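You operate a simulated robot arm through the tools that you are given. There is no shell and no other tool. Be economical: measure what you need, move in short steps, check, and stop when the job is done.

The job below is to be done with a simulated two-armed robot. You get a single attempt, and the scene is never put back.

## Task
Turn the bag length dial of bagger 27 to 200 mm. Put the ribbon cassette marked "gold" from the top of the reel table on the low shelf of the reel table. Take the silver tray on the cradle of the tipper and put it away on the top of the grey mat. Take the teal film frame on the top of the seasoning table and put it away on the top of the check bench. Press the stop button of the line twenty-nine panel three times. Put two of the tote tags from the top of the outfeed belt on the top of the infeed belt. Fetch the weigh bucket that says "29" from the top of the check bench and set it on top of the tall cone. Any order will do. Set down upright: weigh bucket.

Only the result counts: the job must be done as asked and must still hold three seconds after the hand-in. Knocking over, shifting, dropping, spilling or breaking anything else fails it.

## Robot
Two 6-joint arms with fingered hands on one trunk, on a base that drives. Base frame: it is fixed to the floor where the robot stands at the start and does not move with it; the origin is under the middle of the robot, x ahead of it, y to its left, z up. Units: mm, rad, N and s.
The left shoulder is at the start at [22, 170, 1335], the right one opposite. With the tool pointing down near the work surface each hand reaches from about 400 to 700 mm from the robot's upright axis, wherever it stands, measured 20 degrees to its own side. Places, roughly: bag length dial of bagger 27 [800, 0, 1200]; low shelf of the reel table [500, 1200, 300]; ribbon cassette [500, 1250, 1000]; silver tray [-750, 1750, 1000]; stop button of the line twenty-nine panel [-3200, -2200, 900]; tall cone (21x21x13 cm) [-3000, -8400, 900]; teal film frame [-1500, 2500, 750]; top of the check bench [-2200, -9100, 900]; top of the grey mat (32x20 cm) [560, -11880, 900]; top of the infeed belt (87x24 cm) [-3260, -5300, 760]; tote tag [-4500, -6250, 750]; weigh bucket [-2750, -8750, 1000]. Payload 4.4 kg a hand.
The tool frame of a hand sits at the grasp point between the pads (the TCP): z along the fingers, y along the line on which they close. The tips reach 33 mm beyond it. Largest opening 164 mm; the body of the gripper starts 93 mm behind the TCP. The gripper is a hand of 5 fingers: y runs from the thumb to the fingers, the wrist lies at [0, 0, -257] in the tool frame, and closing takes about 1.5 s.
Orientation is told as [roll, pitch, yaw] about the base's x, y, z axes, in that order, counted from this pose: with the fingers straight down and closing along the base's y, the tool's x points along the base's -x, its y along +y and its z along -z.

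## Interface
- The arms move only by the tool nudge_tool. It takes "left_deltas", "right_deltas" or both (then of equal length, played together; a hand with none holds still); each is a list of rows, each a list of 3 entries, a list of its own where there are three numbers: the turn, a rotation vector about the tool's x, y, z in rad, then the shift along the tool's x, y, z in mm, then the closure, from 0 (fully open) to 1 (shut). In form: [[[wx, wy, wz], [x, y, z], hand], ...]. A call has 1 to 8 rows; each row shifts and turns the commanded pose from where the row before left it, along the tool's axes as they then stand. A row lasts 0.2 s, in which the tool goes at most 50 mm and 0.15 rad; a call with a longer step from one row to the next is refused whole, and so is a gripper value outside its range. A pose out of reach is approached as far as the arm can. The call stops where the force on the tool passes 40 N (or 10 N more than at its start, if that is more) or the arm is blocked; 0.2 s more then pass. Each finger travels about 72 mm/s and halts on what it meets, pressing with about 26 N; the grip force reading is that of the motor and also rises with nothing between the fingers. The clock runs only during rows and for 0.2 s after the last one: add rows that do not move to give the fingers time. It gives the time, the measured TCP pose, the force on the tool (base axes), the opening and the grip force at its end, in the units of the frame above (readings bear some noise), with the torque about the TCP (base axes, N m) and any sound that the robot's microphone picked up.
- Cameras (640 x 400 px; columns grow to the right, rows downward): "scene" is now at [104.7, 5.8, 1521.4]; the picture's right is [0.12, -0.99, 0.00], its down [-0.51, -0.06, -0.86] and it looks along [0.85, 0.10, -0.51] (base axes); focal length 288 px, centre (320, 200). "left" rides on the left gripper at [-93, -1, -124] in its tool frame; the picture's right is [0.01, -1.00, 0.00], its down [0.80, 0.01, -0.60] and it looks along [0.60, 0.01, 0.80] (tool axes); focal length 275 px, centre (320, 200). "right" rides on the right gripper at [93, -1, -124] in its tool frame; the picture's right is [0.01, 1.00, 0.00], its down [-0.80, 0.01, -0.60] and it looks along [-0.60, 0.01, 0.80] (tool axes); focal length 275 px, centre (320, 200). There is no depth. A picture from a camera that has moved, and an enlarged one, comes with that camera's place and axes in the base frame and with its lens. The place of the scene camera against the robot may be out by one fixed shift of up to 12 mm in any direction.
- grab_frame(camera): a new picture of that camera. It takes no simulated time.
- raise_lower(by): slides the trunk up (or, below 0, down) by that many mm; the arms and the scene camera ride with it, the base frame stays. It gives what a move gives, with no picture.
- drive_base(legs): drives the robot by 1 to 6 legs, each [ahead, left, turn to the left] in mm, mm and rad, along the robot's own axes; the way and the turn of a leg run together, so that a leg with both is an arc; at most 1500 mm and 3.142 rad a leg. The arms and the cameras ride along, it lands a little off, and it stops where it bumps. It gives what a move gives.
- hand_shape(shape, hand): the hand has 5 fingers and takes this shape, open, in about a second: jaw (thumb against the fingers, like two jaws); tri (thumb and two fingers); tip (a fingertip pinch); poke (one finger out to press); point (the index stretched); flat (the hand flat); cup (the hand cupped); fist (a fist). The gripper value then closes the fingers along that shape, each until it touches; the sizes above hold for jaw. It gives what a move gives, with no picture.
- pan_tilt(pan, tilt): turns the head with the scene camera to pan (to the left, within 1.501 rad either way) and tilt (down, from -0.506 to 1.204), counted from straight ahead of the robot. It gives what a move gives.
- close_up(camera, box): a new picture of the part [left, top, right, bottom] of that camera's present view, enlarged. It takes no simulated time.
- finish_job(): hands the job in; it is judged then, once.

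Go step by step. Nothing tells you exact positions but the pictures and the camera data: compare them with the known pose of the tool, close in by small moves and look again before you grip or let go. The budget is 207 turns and 202 pictures, counting those below and the enlarged ones. Unless the task says otherwise, let go and move clear before handing in.

The tools are called after "Call:" as a command line: name --argument value ..., lists and objects as JSON in quotes. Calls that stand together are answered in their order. nudge_tool: Moves the arms, as the interface text tells. Its arguments: {"type":"object","properties":{"left_deltas":{"type":"array","items":{"type":"array"}},"right_deltas":{"type":"array","items":{"type":"array"}}},"required":[]} The other tools are called the same way: raise_lower (by) slides the trunk up or down; hand_shape (shape, hand) gives the hand a shape; drive_base (legs) drives the base; pan_tilt (pan, tilt) turns the head that bears the scene camera; grab_frame (camera) takes a picture; close_up (camera, box) takes an enlarged picture of a part of a camera's view; finish_job () hands the job in.

At the start:

```text
time: 0.0
left_eef_pos: [646.7, 243.7, 999.5]
left_tcp_rot: [-0.001, -0.001, 0.001]
left_force: [-0.8, -0.1, -0.2]
left_ft_torque: [0.01, -0.03, -0.01]
left_grip_width: 164.0
left_grasp_force: 0.1
left_shape: jaw
right_eef_pos: [636.4, -226.1, 999.1]
right_tcp_rot: [0.001, 0.001, 0.0]
right_force: [-0.6, 0.1, -0.4]
right_ft_torque: [0.02, 0.03, 0.0]
right_grip_width: 164.0
right_grasp_force: 0.1
right_shape: jaw
trunk travel left (down, up): [-587.0, 154.0]
robot x, y, heading: [-2.1, -1.7, 0.002]
head pan, tilt: [0.115, 0.536]
```

scene: 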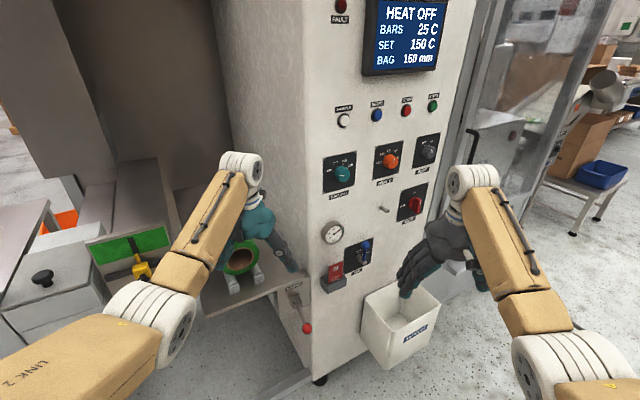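
right: 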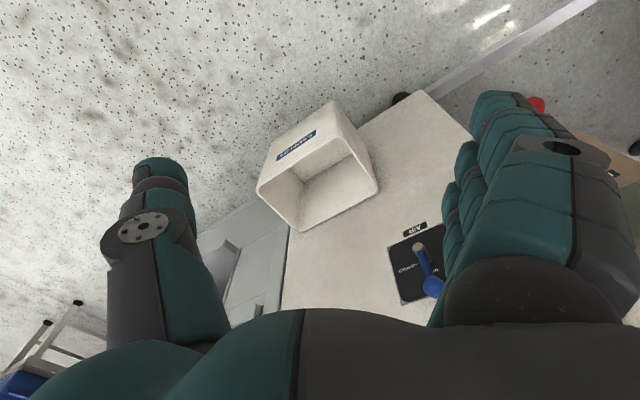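
left: 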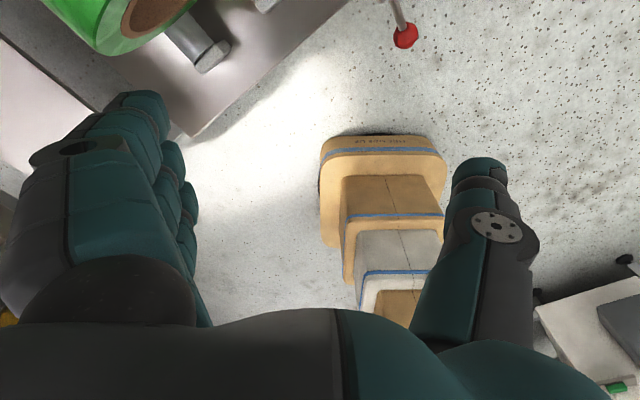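

I see the bagger's panel ahead with several knobs and a display that reads BAG 160 mm. I'll enlarge the panel to find the bag length dial.

Call:
close_up --camera "scene" --box '[300, 80, 460, 180]'

Call:
close_up --camera "scene" --box '[300, 170, 460, 270]'

```text
4.00 times, centred on (380, 130) of scene
camera zoom: at [104.7, 5.8, 1521.4], right [0.12, -0.99, 0.0], down [-0.51, -0.06, -0.86], along [0.85, 0.1, -0.51], focal length 1150 px, centre (80, 480)
```

zoom: 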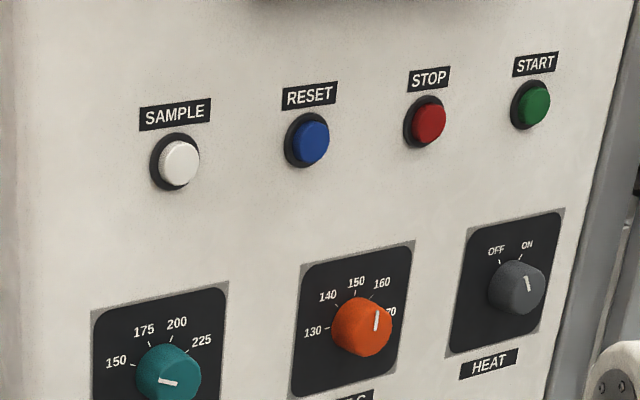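

```text
4.00 times, centred on (380, 220) of scene
camera zoom: at [104.7, 5.8, 1521.4], right [0.12, -0.99, 0.0], down [-0.51, -0.06, -0.86], along [0.85, 0.1, -0.51], focal length 1150 px, centre (80, 120)
```

zoom: 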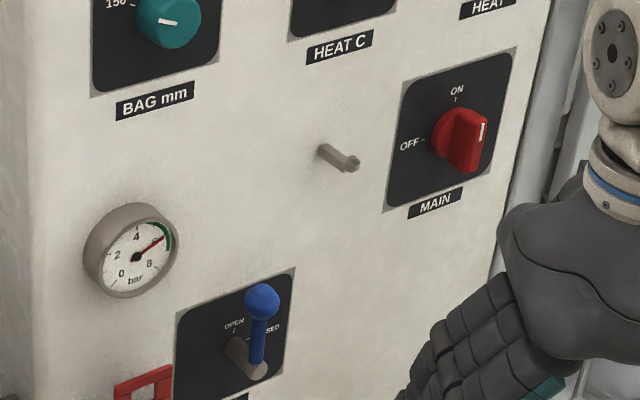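

The bag dial is the teal knob, at about pixel (342,174), and the panel seems yawed. I'll measure it more finely, then shift the trunk to get parallax.

Call:
close_up --camera "scene" --box '[316, 145, 372, 205]'

Call:
close_up --camera "scene" --box '[360, 0, 460, 80]'

Call:
raise_lower --by -250

Call:
grab_frame --camera "scene"

```text
6.67 times, centred on (344, 175) of scene
camera zoom: at [104.7, 5.8, 1521.4], right [0.12, -0.99, 0.0], down [-0.51, -0.06, -0.86], along [0.85, 0.1, -0.51], focal length 1917 px, centre (160, 367)
```

zoom: 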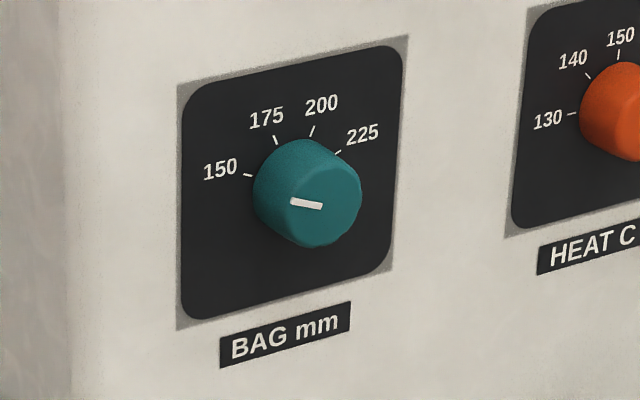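

```text
5.00 times, centred on (410, 40) of scene
camera zoom: at [104.7, 5.8, 1521.4], right [0.12, -0.99, 0.0], down [-0.51, -0.06, -0.86], along [0.85, 0.1, -0.51], focal length 1438 px, centre (-130, 1000)
```

zoom: 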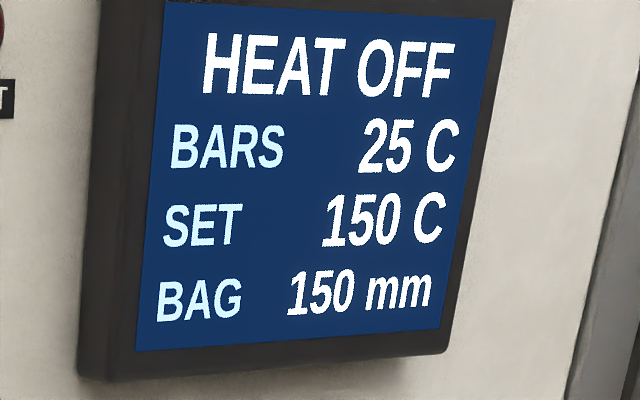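

```text
time: 1.4
left_eef_pos: [651.0, 241.2, 879.6]
left_tcp_rot: [0.002, -0.021, 0.0]
left_force: [-5.9, -5.9, 18.8]
left_ft_torque: [1.89, -0.66, 0.47]
left_grip_width: 163.7
left_grasp_force: 0.0
left_shape: jaw
right_eef_pos: [635.0, -226.9, 856.1]
right_tcp_rot: [0.001, 0.017, 0.0]
right_force: [0.6, 1.4, 0.1]
right_ft_torque: [-0.06, 0.07, -0.03]
right_grip_width: 163.7
right_grasp_force: 0.1
right_shape: jaw
trunk travel left (down, up): [-457.0, 285.0]
robot x, y, heading: [-0.2, 1.4, -0.006]
head pan, tilt: [0.115, 0.536]
stopped: the force on the tool passed its limit at 56 N (the readings are from after the stop); the commanded pose is now the measured one
```

```text
194 pictures are left
camera scene: at [113.4, 5.3, 1389.8], right [0.12, -0.99, 0.0], down [-0.51, -0.06, -0.86], along [0.85, 0.1, -0.51], focal length 288 px, centre (320, 200)
```

scene: 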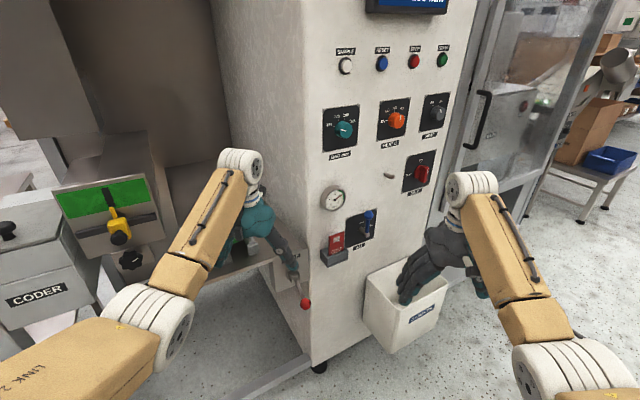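

The left hand brushed something on the way down, so I'll raise back up at once and then draw both hands back and up. From two views I put the bag knob near [835,22,1170] on a panel yawed about 0.61 rad.

Call:
raise_lower --by 140

Call:
nudge_tool --left_deltas '[[[0, 0, 0], [15, 0, -45], 0], [[0, 0, 0], [25, 0, -40], 0], [[0, 0, 0], [40, 0, -20], 0], [[0, 0, 0], [45, 0, 0], 0], [[0, 0, 0], [45, 0, 0], 0], [[0, 0, 0], [0, 0, 0], 0]]' --right_deltas '[[[0, 0, 0], [15, 0, -45], 0], [[0, 0, 0], [25, 0, -40], 0], [[0, 0, 0], [40, 0, -20], 0], [[0, 0, 0], [45, 0, 0], 0], [[0, 0, 0], [45, 0, 0], 0], [[0, 0, 0], [0, 0, 0], 0]]'

Call:
grab_frame --camera "scene"

```text
time: 3.1
left_eef_pos: [648.6, 242.3, 1016.8]
left_tcp_rot: [0.003, -0.012, -0.001]
left_force: [0.0, -0.3, -0.1]
left_ft_torque: [0.03, -0.01, 0.01]
left_grip_width: 164.0
left_grasp_force: 0.1
left_shape: jaw
right_eef_pos: [635.8, -226.3, 994.7]
right_tcp_rot: [0.0, 0.021, -0.001]
right_force: [-0.1, 0.3, -0.8]
right_ft_torque: [-0.03, 0.01, 0.04]
right_grip_width: 163.8
right_grasp_force: 0.1
right_shape: jaw
trunk travel left (down, up): [-597.0, 145.0]
robot x, y, heading: [1.4, 2.4, -0.001]
head pan, tilt: [0.115, 0.536]
```

```text
time: 4.5
left_eef_pos: [642.2, 254.2, 1021.7]
left_tcp_rot: [0.003, -0.015, -0.001]
left_force: [-0.4, -0.4, -0.5]
left_ft_torque: [0.02, 0.0, 0.02]
left_grip_width: 164.0
left_grasp_force: 0.0
left_shape: jaw
left hand out of reach, approached as far as the arm can: row 1, 2, 3, 4, 5
right_eef_pos: [632.2, -231.1, 1001.2]
right_tcp_rot: [0.002, 0.019, -0.001]
right_force: [0.2, 1.0, -0.4]
right_ft_torque: [0.02, 0.03, -0.01]
right_grip_width: 164.0
right_grasp_force: 0.0
right_shape: jaw
right hand out of reach, approached as far as the arm can: row 1, 2, 3, 4, 5
trunk travel left (down, up): [-597.0, 145.0]
robot x, y, heading: [2.7, -3.3, -0.004]
head pan, tilt: [0.115, 0.536]
```

```text
193 pictures are left
camera scene: at [105.0, 5.6, 1530.5], right [0.12, -0.99, 0.0], down [-0.51, -0.06, -0.86], along [0.85, 0.1, -0.51], focal length 288 px, centre (320, 200)
```

scene: 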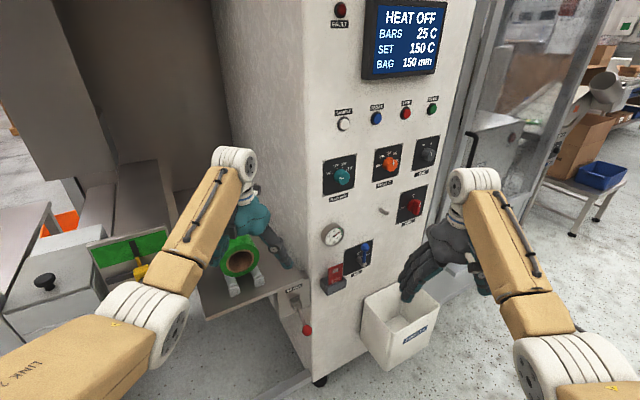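

The hands can't go higher while pointing down. I'll test whether a pose drawn back but lower can be reached.

Call:
nudge_tool --left_deltas '[[[0, 0, 0], [45, 0, 0], 0], [[0, 0, 0], [45, 0, 0], 0], [[0, 0, 0], [0, 0, 0], 0]]' --right_deltas '[[[0, 0, 0], [45, 0, 0], 0], [[0, 0, 0], [45, 0, 0], 0], [[0, 0, 0], [0, 0, 0], 0]]'

```text
time: 5.3
left_eef_pos: [604.4, 264.0, 974.5]
left_tcp_rot: [0.003, -0.016, -0.004]
left_force: [0.1, 0.3, 0.9]
left_ft_torque: [0.0, 0.04, 0.01]
left_grip_width: 163.8
left_grasp_force: 0.1
left_shape: jaw
left hand out of reach, approached as far as the arm can: row 1, 2
right_eef_pos: [593.6, -236.1, 955.0]
right_tcp_rot: [0.001, 0.018, 0.001]
right_force: [-1.2, -0.9, 0.7]
right_ft_torque: [0.05, -0.03, 0.0]
right_grip_width: 163.9
right_grasp_force: 0.1
right_shape: jaw
right hand out of reach, approached as far as the arm can: row 1, 2
trunk travel left (down, up): [-597.0, 145.0]
robot x, y, heading: [0.7, 2.2, -0.001]
head pan, tilt: [0.115, 0.536]
```

Pulling back is possible but forces the hands lower. I'll back the base away first, then pitch the right hand forward where there is room.

Call:
drive_base --legs '[[-250, 0, 0]]'

Call:
nudge_tool --right_deltas '[[[0, -0.15, 0], [0, 0, 0], 0], [[0, -0.15, 0], [0, 0, 0], 0], [[0, -0.15, 0], [0, 0, 0], 0], [[0, -0.15, 0], [0, 0, 0], 0], [[0, -0.15, 0], [0, 0, 0], 0], [[0, -0.15, 0], [0, 0, 0], 0], [[0, -0.15, 0], [0, 0, 0], 0], [[0, -0.15, 0], [0, 0, 0], 0]]' --left_deltas '[[[0, -0.15, 0], [0, 0, 0], 0], [[0, -0.15, 0], [0, 0, 0], 0], [[0, -0.15, 0], [0, 0, 0], 0], [[0, -0.15, 0], [0, 0, 0], 0], [[0, -0.15, 0], [0, 0, 0], 0], [[0, -0.15, 0], [0, 0, 0], 0], [[0, 0, 0], [0, 0, 0], 0], [[0, 0, 0], [0, 0, 0], 0]]'

Call:
nudge_tool --right_deltas '[[[0, -0.15, 0], [0, 0, 0], 0], [[0, -0.15, 0], [0, 0, 0], 0], [[0, -0.08, 0], [0, 0, 0], 0], [[0, 0, 0], [-45, 0, 0], 0], [[0, 0, 0], [-45, 0, 0], 0], [[0, 0, 0], [-45, 0, 0], 0], [[0, 0, 0], [0, 0, 0], 0]]'

Call:
grab_frame --camera "scene"

```text
time: 7.1
left_eef_pos: [350.3, 264.8, 975.3]
left_tcp_rot: [0.002, -0.016, -0.001]
left_force: [-1.4, -0.6, -0.2]
left_ft_torque: [-0.01, -0.02, 0.0]
left_grip_width: 163.6
left_grasp_force: 0.0
left_shape: jaw
right_eef_pos: [342.2, -235.5, 955.6]
right_tcp_rot: [0.002, 0.017, 0.0]
right_force: [0.8, -0.7, 1.1]
right_ft_torque: [0.04, -0.03, 0.0]
right_grip_width: 164.0
right_grasp_force: 0.0
right_shape: jaw
trunk travel left (down, up): [-597.0, 145.0]
robot x, y, heading: [-255.0, -1.6, 0.005]
head pan, tilt: [0.115, 0.536]
```

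```text
time: 8.9
left_eef_pos: [351.6, 263.8, 975.5]
left_tcp_rot: [0.001, -0.918, -0.003]
left_force: [-0.5, 0.0, 0.9]
left_ft_torque: [0.02, 0.0, 0.04]
left_grip_width: 164.0
left_grasp_force: 0.2
left_shape: jaw
right_eef_pos: [341.7, -236.4, 954.3]
right_tcp_rot: [0.0, -1.183, 0.003]
right_force: [-0.6, -0.6, 0.4]
right_ft_torque: [0.0, -0.03, 0.0]
right_grip_width: 163.9
right_grasp_force: 0.1
right_shape: jaw
trunk travel left (down, up): [-597.0, 145.0]
robot x, y, heading: [-256.9, -1.0, -0.001]
head pan, tilt: [0.115, 0.536]
```

```text
time: 10.5
left_eef_pos: [352.1, 264.3, 974.4]
left_tcp_rot: [0.001, -0.915, -0.003]
left_force: [0.5, -1.1, 0.2]
left_ft_torque: [-0.01, 0.01, -0.02]
left_grip_width: 163.8
left_grasp_force: 0.1
left_shape: jaw
right_eef_pos: [342.2, -235.8, 1089.9]
right_tcp_rot: [0.143, -1.561, -0.141]
right_force: [0.7, -0.5, 0.3]
right_ft_torque: [-0.01, 0.02, 0.0]
right_grip_width: 163.7
right_grasp_force: 0.1
right_shape: jaw
trunk travel left (down, up): [-597.0, 145.0]
robot x, y, heading: [-251.9, -2.3, -0.002]
head pan, tilt: [0.115, 0.536]
```

```text
192 pictures are left
camera scene: at [-147.1, 5.7, 1530.5], right [0.12, -0.99, 0.0], down [-0.51, -0.06, -0.86], along [0.85, 0.1, -0.51], focal length 288 px, centre (320, 200)
```

scene: 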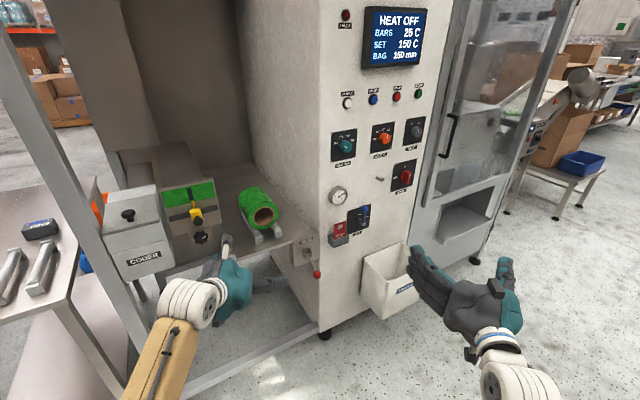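

Both hands are moving freely now. I'll zoom on the knob again to triangulate it from this new position.

Call:
close_up --camera "scene" --box '[300, 115, 396, 175]'

```text
6.67 times, centred on (348, 145) of scene
camera zoom: at [-147.1, 5.7, 1530.5], right [0.12, -0.99, 0.0], down [-0.51, -0.06, -0.86], along [0.85, 0.1, -0.51], focal length 1917 px, centre (133, 567)
```

zoom: 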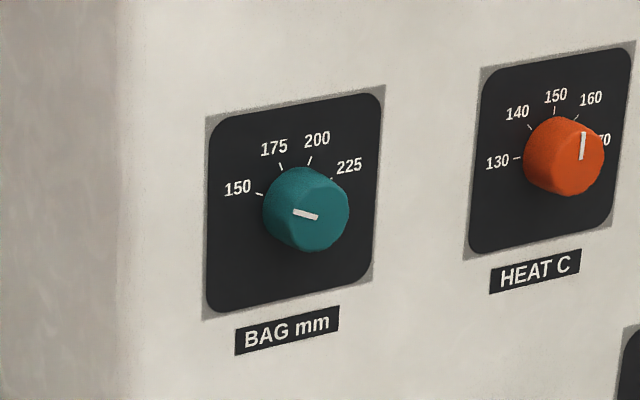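

The knob face comes out at about [837,25,1167], agreeing with the earlier estimate, and the knob is about 45 mm across. I'll drive so the robot faces the panel squarely with the right shoulder in front of the knob.

Call:
drive_base --legs '[[0, 0, 0.615], [0, -407, 0], [120, 0, 0]]'

Call:
grab_frame --camera "scene"

Call:
grab_frame --camera "right"

```text
time: 15.6
left_eef_pos: [420.5, 303.6, 974.4]
left_tcp_rot: [0.002, -0.915, 0.614]
left_force: [0.6, 0.1, -0.6]
left_ft_torque: [0.0, 0.01, -0.01]
left_grip_width: 164.1
left_grasp_force: 0.0
left_shape: jaw
right_eef_pos: [701.4, -111.4, 1089.9]
right_tcp_rot: [0.117, -1.559, 0.501]
right_force: [1.2, 0.1, -0.2]
right_ft_torque: [-0.03, -0.03, -0.04]
right_grip_width: 163.6
right_grasp_force: 0.1
right_shape: jaw
trunk travel left (down, up): [-597.0, 145.0]
robot x, y, heading: [79.3, -264.4, 0.615]
head pan, tilt: [0.115, 0.536]
```

```text
190 pictures are left
camera scene: at [161.6, -198.1, 1530.4], right [0.67, -0.74, 0.0], down [-0.38, -0.34, -0.86], along [0.64, 0.58, -0.51], focal length 288 px, centre (320, 200)
```

scene: 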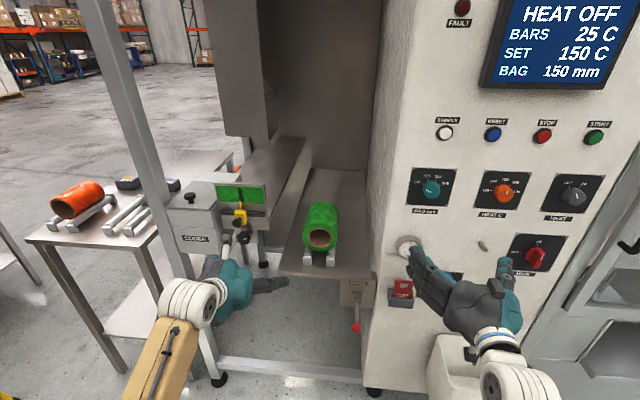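

```text
189 pictures are left
camera right: at [601.8, -182.7, 997.1], right [-0.58, 0.81, -0.01], down [-0.49, -0.34, 0.81], along [0.65, 0.47, 0.59], focal length 275 px, centre (320, 200)
```

right: 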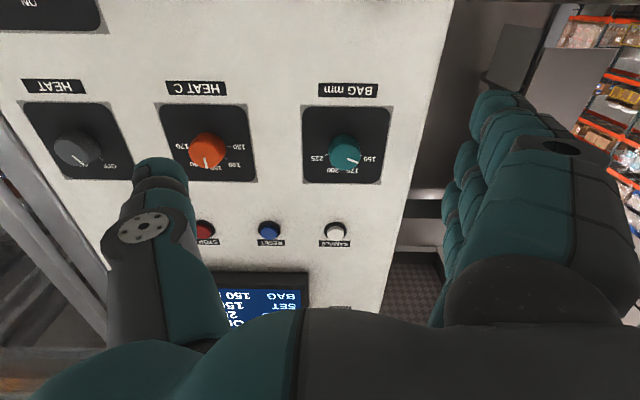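

The panel is now square to the robot; combining both cameras the knob is near [844,30,1158]. I'll centre the right hand in front of it with the fingers half closed and check.

Call:
nudge_tool --right_deltas '[[[0, 0, 0], [-34, 16, 20], 0.3], [[0, 0, 0], [-34, 17, 20], 0.5], [[0, 0, 0], [0, 0, 10], 0.5], [[0, 0, 0], [0, 0, 0], 0.5], [[0, 0, 0], [0, 0, 0], 0.5], [[0, 0, 0], [0, 0, 0], 0.5]]'

Call:
grab_frame --camera "right"

```text
time: 16.9
left_eef_pos: [419.2, 301.7, 977.5]
left_tcp_rot: [0.003, -0.916, 0.616]
left_force: [-0.1, -0.3, 0.6]
left_ft_torque: [0.02, 0.01, -0.02]
left_grip_width: 163.9
left_grasp_force: 0.1
left_shape: jaw
right_eef_pos: [721.9, -55.1, 1157.3]
right_tcp_rot: [0.122, -1.561, 0.496]
right_force: [-0.1, -0.2, 0.9]
right_ft_torque: [-0.06, -0.02, 0.01]
right_grip_width: 82.9
right_grasp_force: 0.1
right_shape: jaw
trunk travel left (down, up): [-597.0, 145.0]
robot x, y, heading: [80.6, -261.4, 0.617]
head pan, tilt: [0.115, 0.536]
```

```text
188 pictures are left
camera right: at [622.1, -126.3, 1064.8], right [-0.58, 0.81, -0.01], down [-0.49, -0.34, 0.81], along [0.65, 0.47, 0.59], focal length 275 px, centre (320, 200)
```

right: 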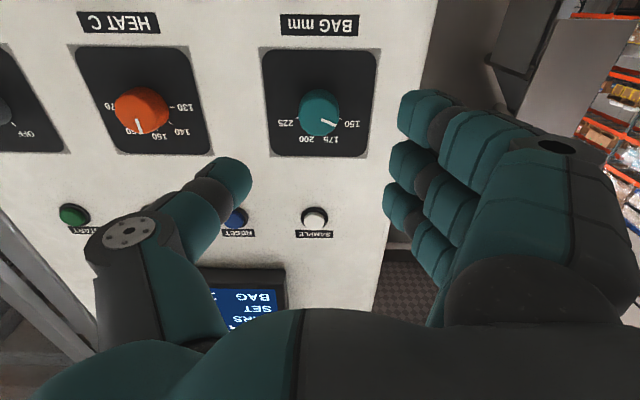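

The knob face is about 150 mm ahead of the TCP and nearly centred. I'll make the small correction, roll back by 0.82 rad ready for the turn, go 80 mm closer and look again.

Call:
nudge_tool --right_deltas '[[[0, 0, 0], [-7, 3, 20], 0.5], [[0, 0, -0.14], [0, 0, 10], 0.5], [[0, 0, -0.14], [0, 0, 10], 0.5], [[0, 0, -0.14], [0, 0, 10], 0.5], [[0, 0, -0.14], [0, 0, 10], 0.5], [[0, 0, -0.14], [0, 0, 10], 0.5], [[0, 0, -0.12], [0, 0, 10], 0.5], [[0, 0, 0], [0, 0, 0], 0.5]]'

Call:
grab_frame --camera "right"

Call:
grab_frame --camera "scene"

```text
time: 18.8
left_eef_pos: [418.2, 302.8, 975.4]
left_tcp_rot: [0.003, -0.917, 0.616]
left_force: [-0.5, -0.8, 0.2]
left_ft_torque: [0.02, -0.02, 0.0]
left_grip_width: 163.9
left_grasp_force: 0.1
left_shape: jaw
right_eef_pos: [785.8, -5.9, 1165.4]
right_tcp_rot: [-1.555, -0.75, 2.178]
right_force: [-0.5, -0.1, 0.3]
right_ft_torque: [0.01, 0.03, 0.02]
right_grip_width: 83.2
right_grasp_force: 0.1
right_shape: jaw
trunk travel left (down, up): [-597.0, 145.0]
robot x, y, heading: [81.1, -257.7, 0.619]
head pan, tilt: [0.115, 0.536]
```

```text
187 pictures are left
camera right: at [725.9, -132.8, 1102.5], right [-0.4, 0.54, -0.74], down [-0.83, 0.14, 0.54], along [0.4, 0.83, 0.4], focal length 275 px, centre (320, 200)
```

right: 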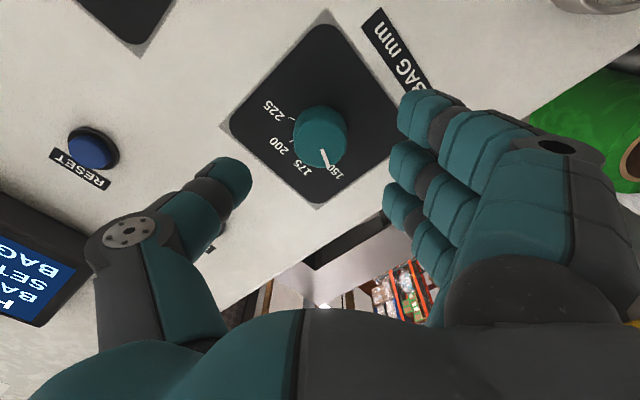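

```text
186 pictures are left
camera scene: at [159.4, -199.5, 1530.6], right [0.67, -0.74, 0.0], down [-0.38, -0.34, -0.86], along [0.64, 0.58, -0.51], focal length 288 px, centre (320, 200)
```

scene: 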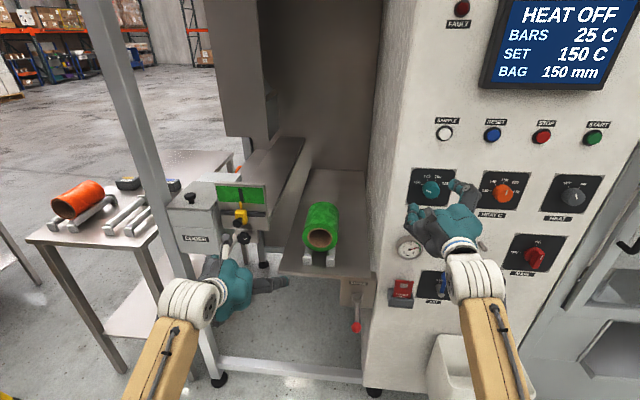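

The knob is centred in the hand, its face about 70 mm ahead of the TCP. I'll advance 52 mm and close on it.

Call:
nudge_tool --right_deltas '[[[0, 0, 0], [0, 0, 20], 0.5], [[0, 0, 0], [0, 0, 20], 0.5], [[0, 0, 0], [0, 1, 12], 0.5], [[0, 0, 0], [0, 0, 0], 0.8], [[0, 0, 0], [0, 0, 0], 0.8], [[0, 0, 0], [0, 0, 0], 0.8], [[0, 0, 0], [0, 0, 0], 0.8], [[0, 0, 0], [0, 0, 0], 0.8]]'

Call:
grab_frame --camera "right"

```text
time: 20.4
left_eef_pos: [416.1, 304.0, 976.6]
left_tcp_rot: [0.0, -0.919, 0.618]
left_force: [0.1, -0.6, 0.2]
left_ft_torque: [-0.02, 0.0, 0.02]
left_grip_width: 164.0
left_grasp_force: 0.0
left_shape: jaw
right_eef_pos: [823.5, 26.4, 1154.7]
right_tcp_rot: [-1.537, -0.765, 2.173]
right_force: [-22.6, 2.2, -8.1]
right_ft_torque: [-0.01, -0.25, 1.24]
right_grip_width: 28.8
right_grasp_force: 25.6
right_shape: jaw
trunk travel left (down, up): [-597.0, 145.0]
robot x, y, heading: [80.2, -266.8, 0.618]
head pan, tilt: [0.115, 0.536]
stopped in row 8 (right hand): the force on the tool passed its limit at 50 N (the readings are from after the stop); the commanded pose is now the measured one
```

```text
185 pictures are left
camera right: at [762.4, -99.0, 1094.7], right [-0.41, 0.54, -0.73], down [-0.82, 0.13, 0.56], along [0.4, 0.83, 0.39], focal length 275 px, centre (320, 200)
```

right: 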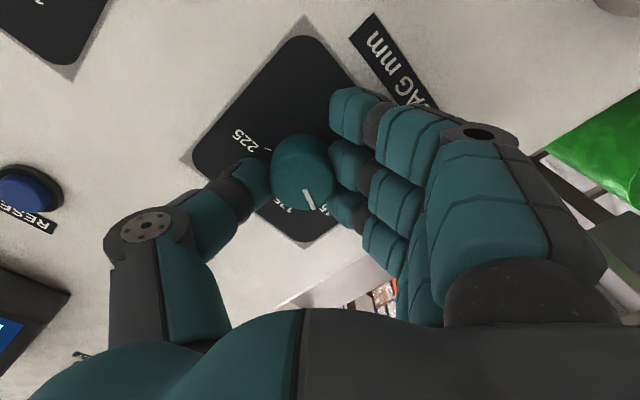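

The fingers have the knob, but the hand was pushed about 11 mm along its closing line and something presses on the tips. I'll back off a few mm, move toward the thumb-side centre, and read the forces.

Call:
nudge_tool --right_deltas '[[[0, 0, 0], [0, 0, -5], 0.8], [[0, 0, 0], [0, 0, 0], 0.8], [[0, 0, 0], [0, 0, 0], 0.8]]'

Call:
grab_frame --camera "right"

```text
time: 21.2
left_eef_pos: [418.9, 304.8, 973.7]
left_tcp_rot: [-0.001, -0.914, 0.617]
left_force: [-0.7, -0.4, 0.0]
left_ft_torque: [-0.02, -0.03, 0.0]
left_grip_width: 163.7
left_grasp_force: 0.0
left_shape: jaw
right_eef_pos: [823.3, 25.5, 1155.8]
right_tcp_rot: [-1.539, -0.76, 2.172]
right_force: [-1.6, 20.3, -7.6]
right_ft_torque: [-0.03, 0.28, 0.68]
right_grip_width: 27.1
right_grasp_force: 26.0
right_shape: jaw
trunk travel left (down, up): [-597.0, 145.0]
robot x, y, heading: [77.5, -258.7, 0.615]
head pan, tilt: [0.115, 0.536]
```

```text
184 pictures are left
camera right: at [762.2, -100.0, 1095.1], right [-0.41, 0.54, -0.73], down [-0.82, 0.13, 0.56], along [0.4, 0.83, 0.39], focal length 275 px, centre (320, 200)
```

right: 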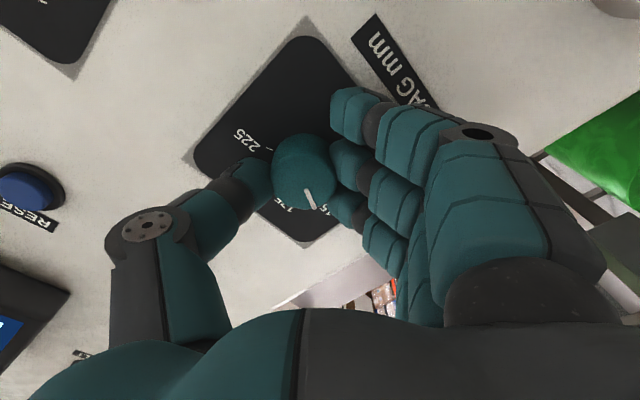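

The knob is held firmly, with its axis at about (7,-10) in the tool frame. I'll turn clockwise about that axis in part and watch.

Call:
nudge_tool --right_deltas '[[[0, 0, 0.12], [-1.1, -0.9, 0], 0.85], [[0, 0, 0.12], [-1.1, -0.9, 0], 0.85], [[0, 0, 0.12], [-1.1, -0.9, 0], 0.85], [[0, 0, 0.12], [-1.1, -0.9, 0], 0.85], [[0, 0, 0], [0, 0, 0], 0.85]]'

Call:
grab_frame --camera "right"

Call:
close_up --camera "scene" --box '[400, 0, 640, 250]'

```text
time: 22.4
left_eef_pos: [417.5, 304.2, 973.6]
left_tcp_rot: [0.001, -0.916, 0.617]
left_force: [0.4, 0.9, 0.2]
left_ft_torque: [0.04, 0.02, 0.01]
left_grip_width: 163.9
left_grasp_force: 0.1
left_shape: jaw
right_eef_pos: [823.5, 24.6, 1158.4]
right_tcp_rot: [-1.484, -1.239, 2.11]
right_force: [-19.1, 10.6, -23.9]
right_ft_torque: [-0.19, 0.55, 0.65]
right_grip_width: 24.0
right_grasp_force: 26.0
right_shape: jaw
trunk travel left (down, up): [-597.0, 145.0]
robot x, y, heading: [78.5, -261.8, 0.619]
head pan, tilt: [0.115, 0.536]
```

```text
183 pictures are left
camera right: at [739.7, -72.4, 1074.2], right [-0.56, 0.76, -0.33], down [-0.63, -0.12, 0.77], along [0.55, 0.64, 0.54], focal length 275 px, centre (320, 200)
```

right: 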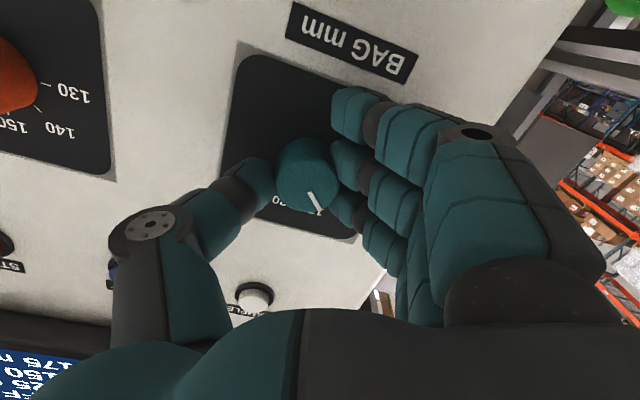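

```text
1.60 times, centred on (520, 125) of scene
camera zoom: at [159.1, -196.1, 1530.3], right [0.67, -0.74, 0.0], down [-0.38, -0.34, -0.86], along [0.64, 0.58, -0.51], focal length 460 px, centre (0, 320)
```

zoom: 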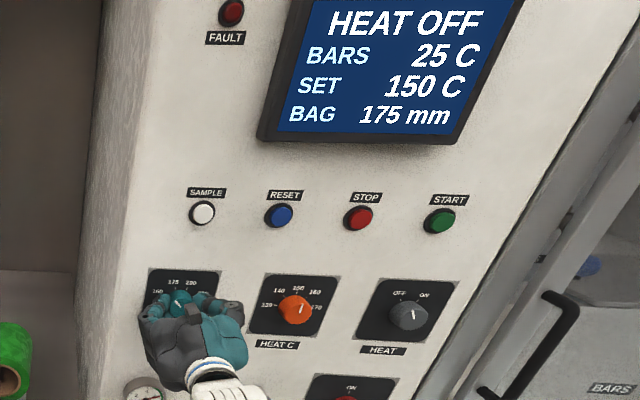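

Turning works: the display now reads 175. I'll relieve the side force slightly and turn the rest of the way.

Call:
nudge_tool --right_deltas '[[[0, 0, 0], [0, 4, 0], 0.85], [[0, 0, 0.14], [-1.3, -0.6, 0], 0.85], [[0, 0, 0.14], [-1.3, -0.6, 0], 0.85], [[0, 0, 0.14], [-1.3, -0.6, 0], 0.85], [[0, 0, 0.14], [-1.3, -0.6, 0], 0.85], [[0, 0, 0.14], [-1.3, -0.6, 0], 0.85], [[0, 0, 0], [0, 0, 0], 0.85]]'

Call:
close_up --camera "scene" --box '[400, 0, 640, 250]'

Call:
grab_frame --camera "right"

```text
time: 24.0
left_eef_pos: [418.9, 304.0, 974.7]
left_tcp_rot: [0.001, -0.914, 0.617]
left_force: [0.0, 0.7, 0.4]
left_ft_torque: [0.02, 0.0, 0.0]
left_grip_width: 164.2
left_grasp_force: 0.1
left_shape: jaw
right_eef_pos: [823.4, 26.1, 1165.2]
right_tcp_rot: [1.498, -1.198, -0.881]
right_force: [-15.7, 10.1, -23.6]
right_ft_torque: [-0.05, 0.52, 0.58]
right_grip_width: 25.4
right_grasp_force: 25.8
right_shape: jaw
trunk travel left (down, up): [-597.0, 145.0]
robot x, y, heading: [80.1, -264.7, 0.618]
head pan, tilt: [0.115, 0.536]
```

```text
1.60 times, centred on (520, 125) of scene
camera zoom: at [159.5, -196.3, 1530.3], right [0.67, -0.74, 0.0], down [-0.38, -0.34, -0.86], along [0.64, 0.58, -0.51], focal length 460 px, centre (0, 320)
```

zoom: 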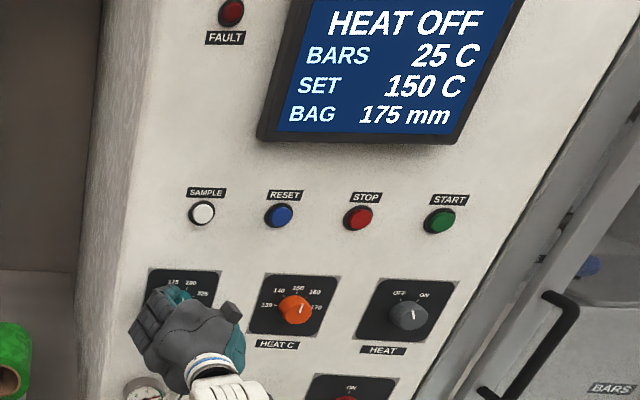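

```text
180 pictures are left
camera right: at [702.3, -19.4, 1080.8], right [-0.54, 0.77, 0.35], down [-0.31, -0.57, 0.76], along [0.79, 0.3, 0.54], focal length 275 px, centre (320, 200)
```

right: 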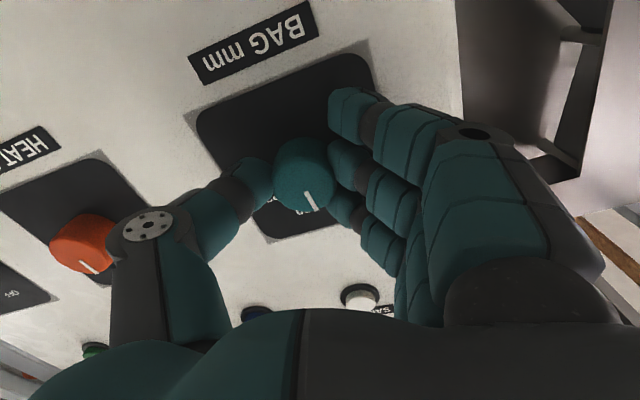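

I've turned 1.18 rad and the display still reads 175. Another 0.46 rad should reach the 200 mark.

Call:
nudge_tool --right_deltas '[[[0, 0, 0], [0, 3, 0], 0.85], [[0, 0, 0.14], [-1.3, -0.6, 0], 0.85], [[0, 0, 0.14], [-1.3, -0.6, 0], 0.85], [[0, 0, 0.14], [-1.3, -0.6, 0], 0.85], [[0, 0, 0.04], [0, 0, 0], 0.85], [[0, 0, 0], [0, 0, 0], 0.85]]'

Call:
close_up --camera "scene" --box '[400, 0, 640, 250]'

```text
time: 25.4
left_eef_pos: [419.1, 305.0, 973.5]
left_tcp_rot: [-0.001, -0.915, 0.617]
left_force: [0.3, 0.2, 0.0]
left_ft_torque: [0.0, 0.04, 0.01]
left_grip_width: 164.3
left_grasp_force: 0.0
left_shape: jaw
right_eef_pos: [823.2, 24.1, 1169.4]
right_tcp_rot: [1.539, -0.742, -0.929]
right_force: [-8.1, 9.8, -17.7]
right_ft_torque: [-0.03, 0.48, 0.33]
right_grip_width: 26.5
right_grasp_force: 25.8
right_shape: jaw
trunk travel left (down, up): [-597.0, 145.0]
robot x, y, heading: [81.1, -259.0, 0.619]
head pan, tilt: [0.115, 0.536]
```

```text
1.60 times, centred on (520, 125) of scene
camera zoom: at [160.1, -196.6, 1530.3], right [0.67, -0.74, 0.0], down [-0.38, -0.34, -0.86], along [0.64, 0.58, -0.51], focal length 460 px, centre (0, 320)
```

zoom: 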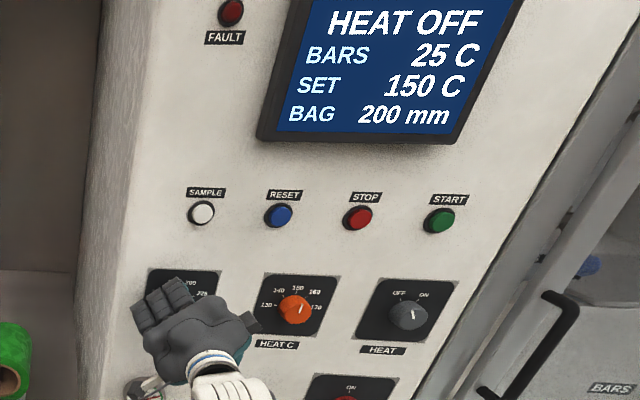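

The display reads 200 mm. I'll open the fingers, withdraw straight back, and roll the hand to level.

Call:
nudge_tool --right_deltas '[[[0, 0, 0], [0, 0, 0], 0.4], [[0, 0, 0], [0, 0, 0], 0.4], [[0, 0, 0], [0, 0, 0], 0.4], [[0, 0, 0], [0, 0, -30], 0.4], [[0, 0, 0], [0, 0, -40], 0.4], [[0, 0, 0], [0, 0, -40], 0.4], [[0, 0, -0.14], [0, 0, -30], 0.2], [[0, 0, -0.14], [0, 0, 0], 0]]'

Call:
nudge_tool --right_deltas '[[[0, 0, -0.14], [0, 0, 0], 0], [[0, 0, -0.14], [0, 0, 0], 0], [[0, 0, -0.14], [0, 0, 0], 0], [[0, 0, -0.12], [0, 0, 0], 0], [[0, 0, 0], [0, 0, 0], 0]]'

Call:
grab_frame --camera "scene"

Call:
close_up --camera "scene" --box '[400, 0, 640, 250]'

```text
time: 27.2
left_eef_pos: [418.6, 302.6, 975.0]
left_tcp_rot: [0.001, -0.917, 0.614]
left_force: [-0.3, 0.2, -0.7]
left_ft_torque: [-0.03, -0.01, -0.04]
left_grip_width: 163.8
left_grasp_force: 0.0
left_shape: jaw
right_eef_pos: [710.0, -56.0, 1171.8]
right_tcp_rot: [1.531, -1.025, -0.914]
right_force: [0.4, 1.2, 0.0]
right_ft_torque: [0.0, -0.03, 0.0]
right_grip_width: 163.9
right_grasp_force: 0.0
right_shape: jaw
trunk travel left (down, up): [-597.0, 145.0]
robot x, y, heading: [80.3, -263.6, 0.622]
head pan, tilt: [0.115, 0.536]
```

```text
time: 28.4
left_eef_pos: [418.4, 302.3, 975.6]
left_tcp_rot: [0.001, -0.916, 0.613]
left_force: [0.3, 0.6, -0.2]
left_ft_torque: [0.0, -0.01, 0.02]
left_grip_width: 164.1
left_grasp_force: 0.1
left_shape: jaw
right_eef_pos: [708.9, -58.3, 1175.4]
right_tcp_rot: [0.372, -1.549, 0.252]
right_force: [0.5, 0.2, 0.5]
right_ft_torque: [-0.02, 0.02, -0.01]
right_grip_width: 163.9
right_grasp_force: 0.0
right_shape: jaw
trunk travel left (down, up): [-597.0, 145.0]
robot x, y, heading: [77.6, -260.1, 0.617]
head pan, tilt: [0.115, 0.536]
```

```text
178 pictures are left
camera scene: at [159.3, -199.3, 1530.5], right [0.67, -0.74, 0.0], down [-0.38, -0.34, -0.86], along [0.64, 0.58, -0.51], focal length 288 px, centre (320, 200)
```

scene: 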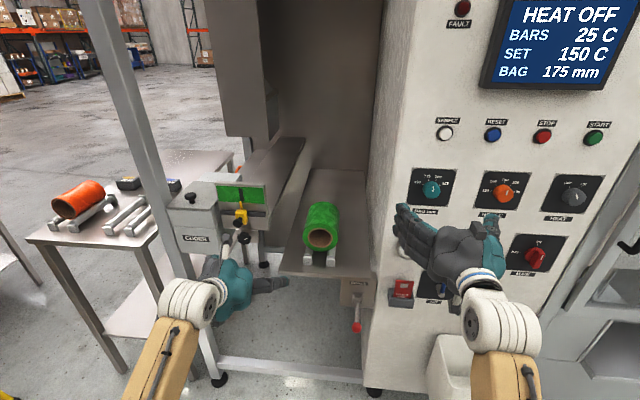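

```text
1.60 times, centred on (520, 125) of scene
camera zoom: at [159.3, -199.3, 1530.5], right [0.67, -0.74, 0.0], down [-0.38, -0.34, -0.86], along [0.64, 0.58, -0.51], focal length 460 px, centre (0, 320)
```

zoom: 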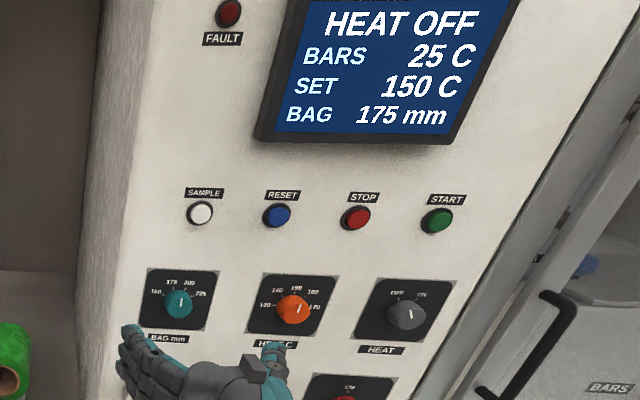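

On release the knob slipped back just under the midpoint and the display reads 175 again. I'll look at the pointer closely.

Call:
close_up --camera "scene" --box '[400, 160, 464, 200]'

Call:
grab_frame --camera "right"

```text
10.00 times, centred on (432, 180) of scene
camera zoom: at [159.3, -199.3, 1530.5], right [0.67, -0.74, 0.0], down [-0.38, -0.34, -0.86], along [0.64, 0.58, -0.51], focal length 2875 px, centre (-800, 400)
```

zoom: 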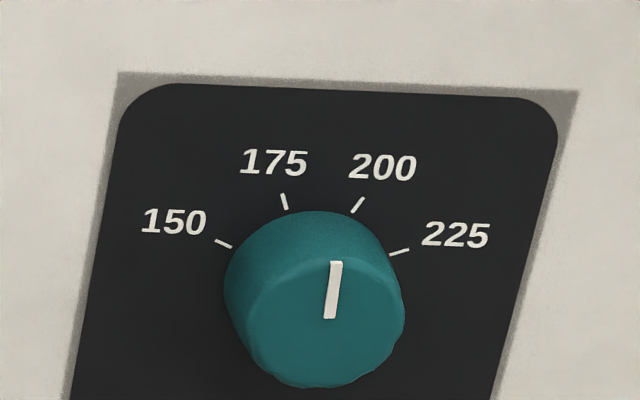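

```text
175 pictures are left
camera right: at [608.2, -130.1, 1083.5], right [-0.58, 0.81, 0.0], down [-0.48, -0.34, 0.81], along [0.66, 0.48, 0.58], focal length 275 px, centre (320, 200)
```

right: 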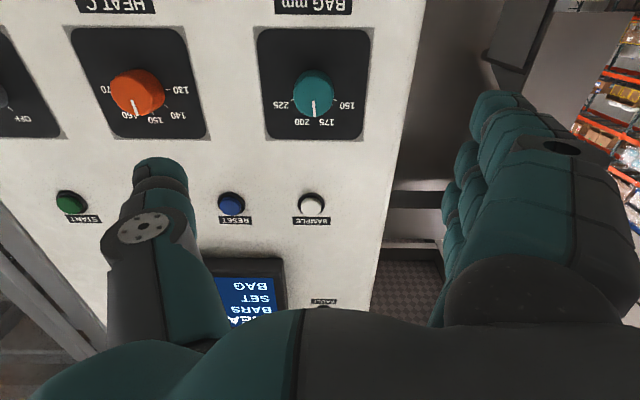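

The pointer sits midway between 175 and 200, so it needs about 24° more. I'll regrip, better centred, with the hand rolled back 0.3.

Call:
nudge_tool --right_deltas '[[[0, 0, -0.15], [5, 5, 0], 0.3], [[0, 0, -0.15], [0, 0, 20], 0.5], [[0, 0, 0], [0, 0, 30], 0.5], [[0, 0, 0], [0, 0, 30], 0.5], [[0, 0, 0], [0, 0, 30], 0.5], [[0, 0, 0], [0, 0, 28], 0.5], [[0, 0, 0], [0, 0, 0], 0.5]]'

Call:
nudge_tool --right_deltas '[[[0, 0, 0], [0, 0, 0], 0.85], [[0, 0, 0], [0, 0, 0], 0.85], [[0, 0, 0], [0, 0, 0], 0.85], [[0, 0, 0], [0, 0, 0], 0.85], [[0, 0, 0], [0, 0, 0], 0.85]]'

Call:
grab_frame --camera "right"

```text
time: 30.0
left_eef_pos: [419.6, 302.4, 975.1]
left_tcp_rot: [0.003, -0.915, 0.616]
left_force: [-0.2, 0.7, 0.5]
left_ft_torque: [0.01, -0.01, -0.02]
left_grip_width: 163.7
left_grasp_force: 0.1
left_shape: jaw
right_eef_pos: [818.2, 26.1, 1166.9]
right_tcp_rot: [-1.501, -1.28, 2.127]
right_force: [-0.5, -0.1, 0.5]
right_ft_torque: [0.0, 0.0, -0.03]
right_grip_width: 83.0
right_grasp_force: 0.1
right_shape: jaw
trunk travel left (down, up): [-597.0, 145.0]
robot x, y, heading: [82.2, -261.4, 0.621]
head pan, tilt: [0.115, 0.536]
```

```text
time: 31.2
left_eef_pos: [416.7, 303.6, 975.2]
left_tcp_rot: [-0.001, -0.915, 0.618]
left_force: [-0.1, 0.1, -0.1]
left_ft_torque: [0.0, -0.03, 0.0]
left_grip_width: 163.8
left_grasp_force: 0.0
left_shape: jaw
right_eef_pos: [815.9, 28.0, 1165.8]
right_tcp_rot: [-1.493, -1.281, 2.121]
right_force: [-15.3, 10.9, -4.5]
right_ft_torque: [-0.07, 0.39, 0.58]
right_grip_width: 27.4
right_grasp_force: 25.9
right_shape: jaw
trunk travel left (down, up): [-597.0, 145.0]
robot x, y, heading: [81.0, -261.3, 0.62]
head pan, tilt: [0.115, 0.536]
```

```text
174 pictures are left
camera right: at [731.4, -65.1, 1080.1], right [-0.56, 0.77, -0.3], down [-0.61, -0.15, 0.78], along [0.56, 0.62, 0.55], focal length 275 px, centre (320, 200)
```

right: 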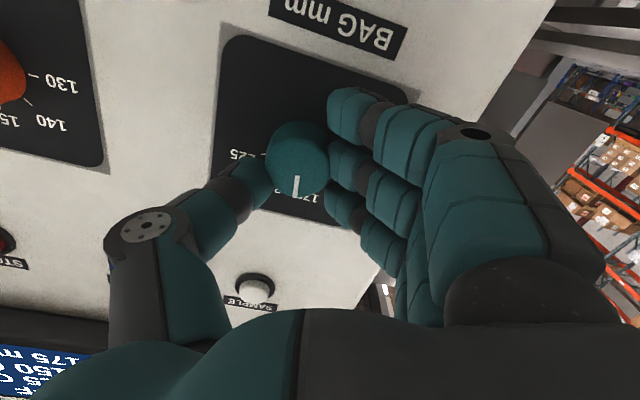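

Gripped well. I'll turn about 0.6 rad to allow for slip, then check the pointer and display before letting go.

Call:
nudge_tool --right_deltas '[[[0, 0, 0], [0, 2, 0], 0.85], [[0, 0, 0.12], [-1.4, -0.7, 0], 0.85], [[0, 0, 0.12], [-1.4, -0.7, 0], 0.85], [[0, 0, 0.12], [-1.4, -0.7, 0], 0.85], [[0, 0, 0.12], [-1.4, -0.7, 0], 0.85], [[0, 0, 0], [0, 0, 0], 0.85]]'

Call:
close_up --camera "right" --box '[200, 80, 400, 260]'

Call:
close_up --camera "scene" --box '[400, 0, 640, 250]'

```text
time: 32.6
left_eef_pos: [418.1, 302.5, 975.0]
left_tcp_rot: [0.0, -0.918, 0.617]
left_force: [-0.1, 0.0, -0.1]
left_ft_torque: [-0.03, -0.01, 0.01]
left_grip_width: 164.1
left_grasp_force: 0.0
left_shape: jaw
right_eef_pos: [817.6, 25.5, 1173.4]
right_tcp_rot: [1.476, -1.381, -0.856]
right_force: [-6.2, 3.2, 1.8]
right_ft_torque: [0.06, 0.09, 0.48]
right_grip_width: 27.6
right_grasp_force: 26.1
right_shape: jaw
trunk travel left (down, up): [-597.0, 145.0]
robot x, y, heading: [80.4, -261.4, 0.616]
head pan, tilt: [0.115, 0.536]
```

```text
2.22 times, centred on (300, 170) of right
camera zoom: at [707.9, -31.9, 1083.4], right [-0.57, 0.8, 0.18], down [-0.39, -0.46, 0.8], along [0.72, 0.39, 0.58], focal length 612 px, centre (364, 267)
```

zoom: 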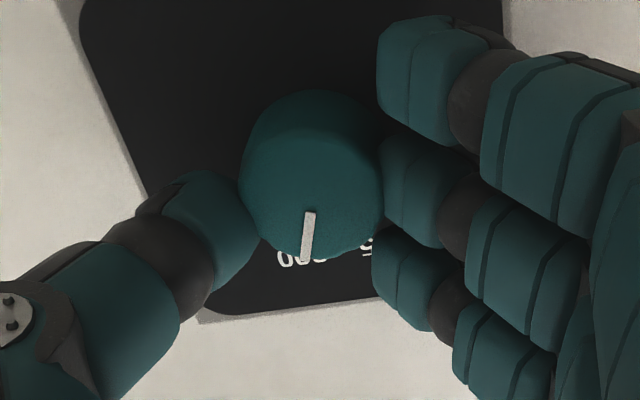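

```text
1.60 times, centred on (520, 125) of scene
camera zoom: at [158.0, -198.8, 1530.6], right [0.67, -0.74, 0.0], down [-0.38, -0.34, -0.86], along [0.64, 0.58, -0.51], focal length 460 px, centre (0, 320)
```

zoom: 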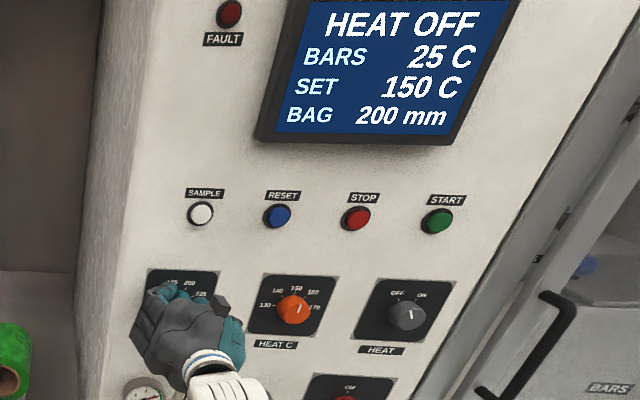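

The display reads 200 again and the pointer turned with the hand. I'll release and withdraw straight, then check.

Call:
nudge_tool --right_deltas '[[[0, 0, 0], [0, 0, 0], 0.4], [[0, 0, 0], [0, 0, 0], 0.4], [[0, 0, 0], [0, 0, 0], 0.4], [[0, 0, 0], [0, 0, -30], 0.4], [[0, 0, 0], [0, 0, -40], 0.4], [[0, 0, 0], [0, 0, -40], 0.4], [[0, 0, -0.15], [0, 0, -30], 0.2], [[0, 0, 0], [0, 0, 0], 0]]'

Call:
close_up --camera "scene" --box '[400, 50, 592, 210]'

```text
time: 34.4
left_eef_pos: [420.4, 303.4, 976.3]
left_tcp_rot: [0.002, -0.916, 0.616]
left_force: [-1.1, -0.6, -0.5]
left_ft_torque: [0.02, 0.0, 0.0]
left_grip_width: 163.8
left_grasp_force: 0.1
left_shape: jaw
right_eef_pos: [705.0, -56.2, 1175.1]
right_tcp_rot: [1.075, -1.528, -0.454]
right_force: [-0.3, -0.5, 0.1]
right_ft_torque: [0.02, -0.01, 0.03]
right_grip_width: 163.8
right_grasp_force: 0.1
right_shape: jaw
trunk travel left (down, up): [-597.0, 145.0]
robot x, y, heading: [75.0, -260.5, 0.618]
head pan, tilt: [0.115, 0.536]
```

```text
2.50 times, centred on (496, 130) of scene
camera zoom: at [159.9, -199.1, 1530.5], right [0.67, -0.74, 0.0], down [-0.38, -0.34, -0.86], along [0.64, 0.58, -0.51], focal length 719 px, centre (-120, 375)
```

zoom: 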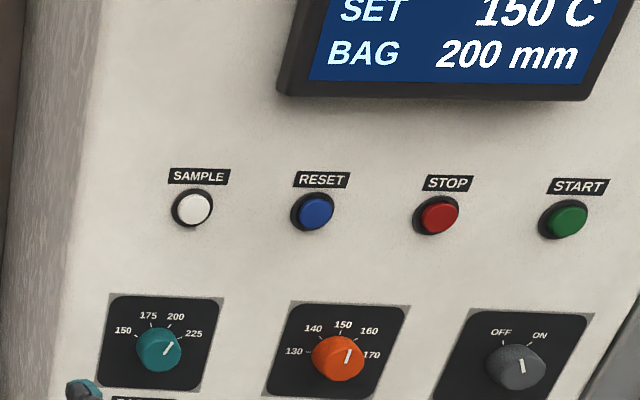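

Dial done: the display reads 200 and the pointer is on 200. Next is the reel table; I'll back off, turn left, and look at it.

Call:
drive_base --legs '[[-300, 0, 0], [0, 0, 0.6]]'

Call:
pan_tilt --pan 0.0 --tilt 0.55

Call:
grab_frame --camera "scene"

```text
time: 38.1
left_eef_pos: [-204.9, 221.3, 975.8]
left_tcp_rot: [0.002, -0.915, 1.217]
left_force: [0.1, 0.6, 0.0]
left_ft_torque: [0.03, -0.01, -0.01]
left_grip_width: 164.1
left_grasp_force: 0.0
left_shape: jaw
right_eef_pos: [232.8, 86.7, 1174.3]
right_tcp_rot: [1.097, -1.526, 0.127]
right_force: [-0.2, 0.8, 0.1]
right_ft_torque: [0.05, 0.02, -0.01]
right_grip_width: 164.3
right_grasp_force: 0.1
right_shape: jaw
trunk travel left (down, up): [-597.0, 145.0]
robot x, y, heading: [-165.8, -435.8, 1.223]
head pan, tilt: [0.115, 0.536]
```

```text
time: 38.8
left_eef_pos: [-205.8, 220.3, 976.3]
left_tcp_rot: [0.001, -0.916, 1.217]
left_force: [-0.8, -0.3, -0.3]
left_ft_torque: [0.0, -0.02, 0.03]
left_grip_width: 163.8
left_grasp_force: 0.1
left_shape: jaw
right_eef_pos: [234.7, 86.9, 1175.1]
right_tcp_rot: [1.098, -1.525, 0.125]
right_force: [0.7, 0.3, -0.2]
right_ft_torque: [-0.02, -0.02, 0.0]
right_grip_width: 163.9
right_grasp_force: 0.0
right_shape: jaw
trunk travel left (down, up): [-597.0, 145.0]
robot x, y, heading: [-163.8, -437.6, 1.22]
head pan, tilt: [0.0, 0.55]
```

```text
170 pictures are left
camera scene: at [-127.1, -345.1, 1529.3], right [0.94, -0.34, 0.0], down [-0.18, -0.49, -0.85], along [0.29, 0.8, -0.52], focal length 288 px, centre (320, 200)
```

scene: 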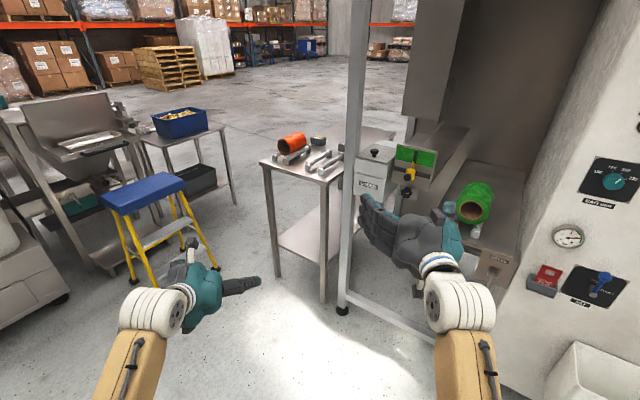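

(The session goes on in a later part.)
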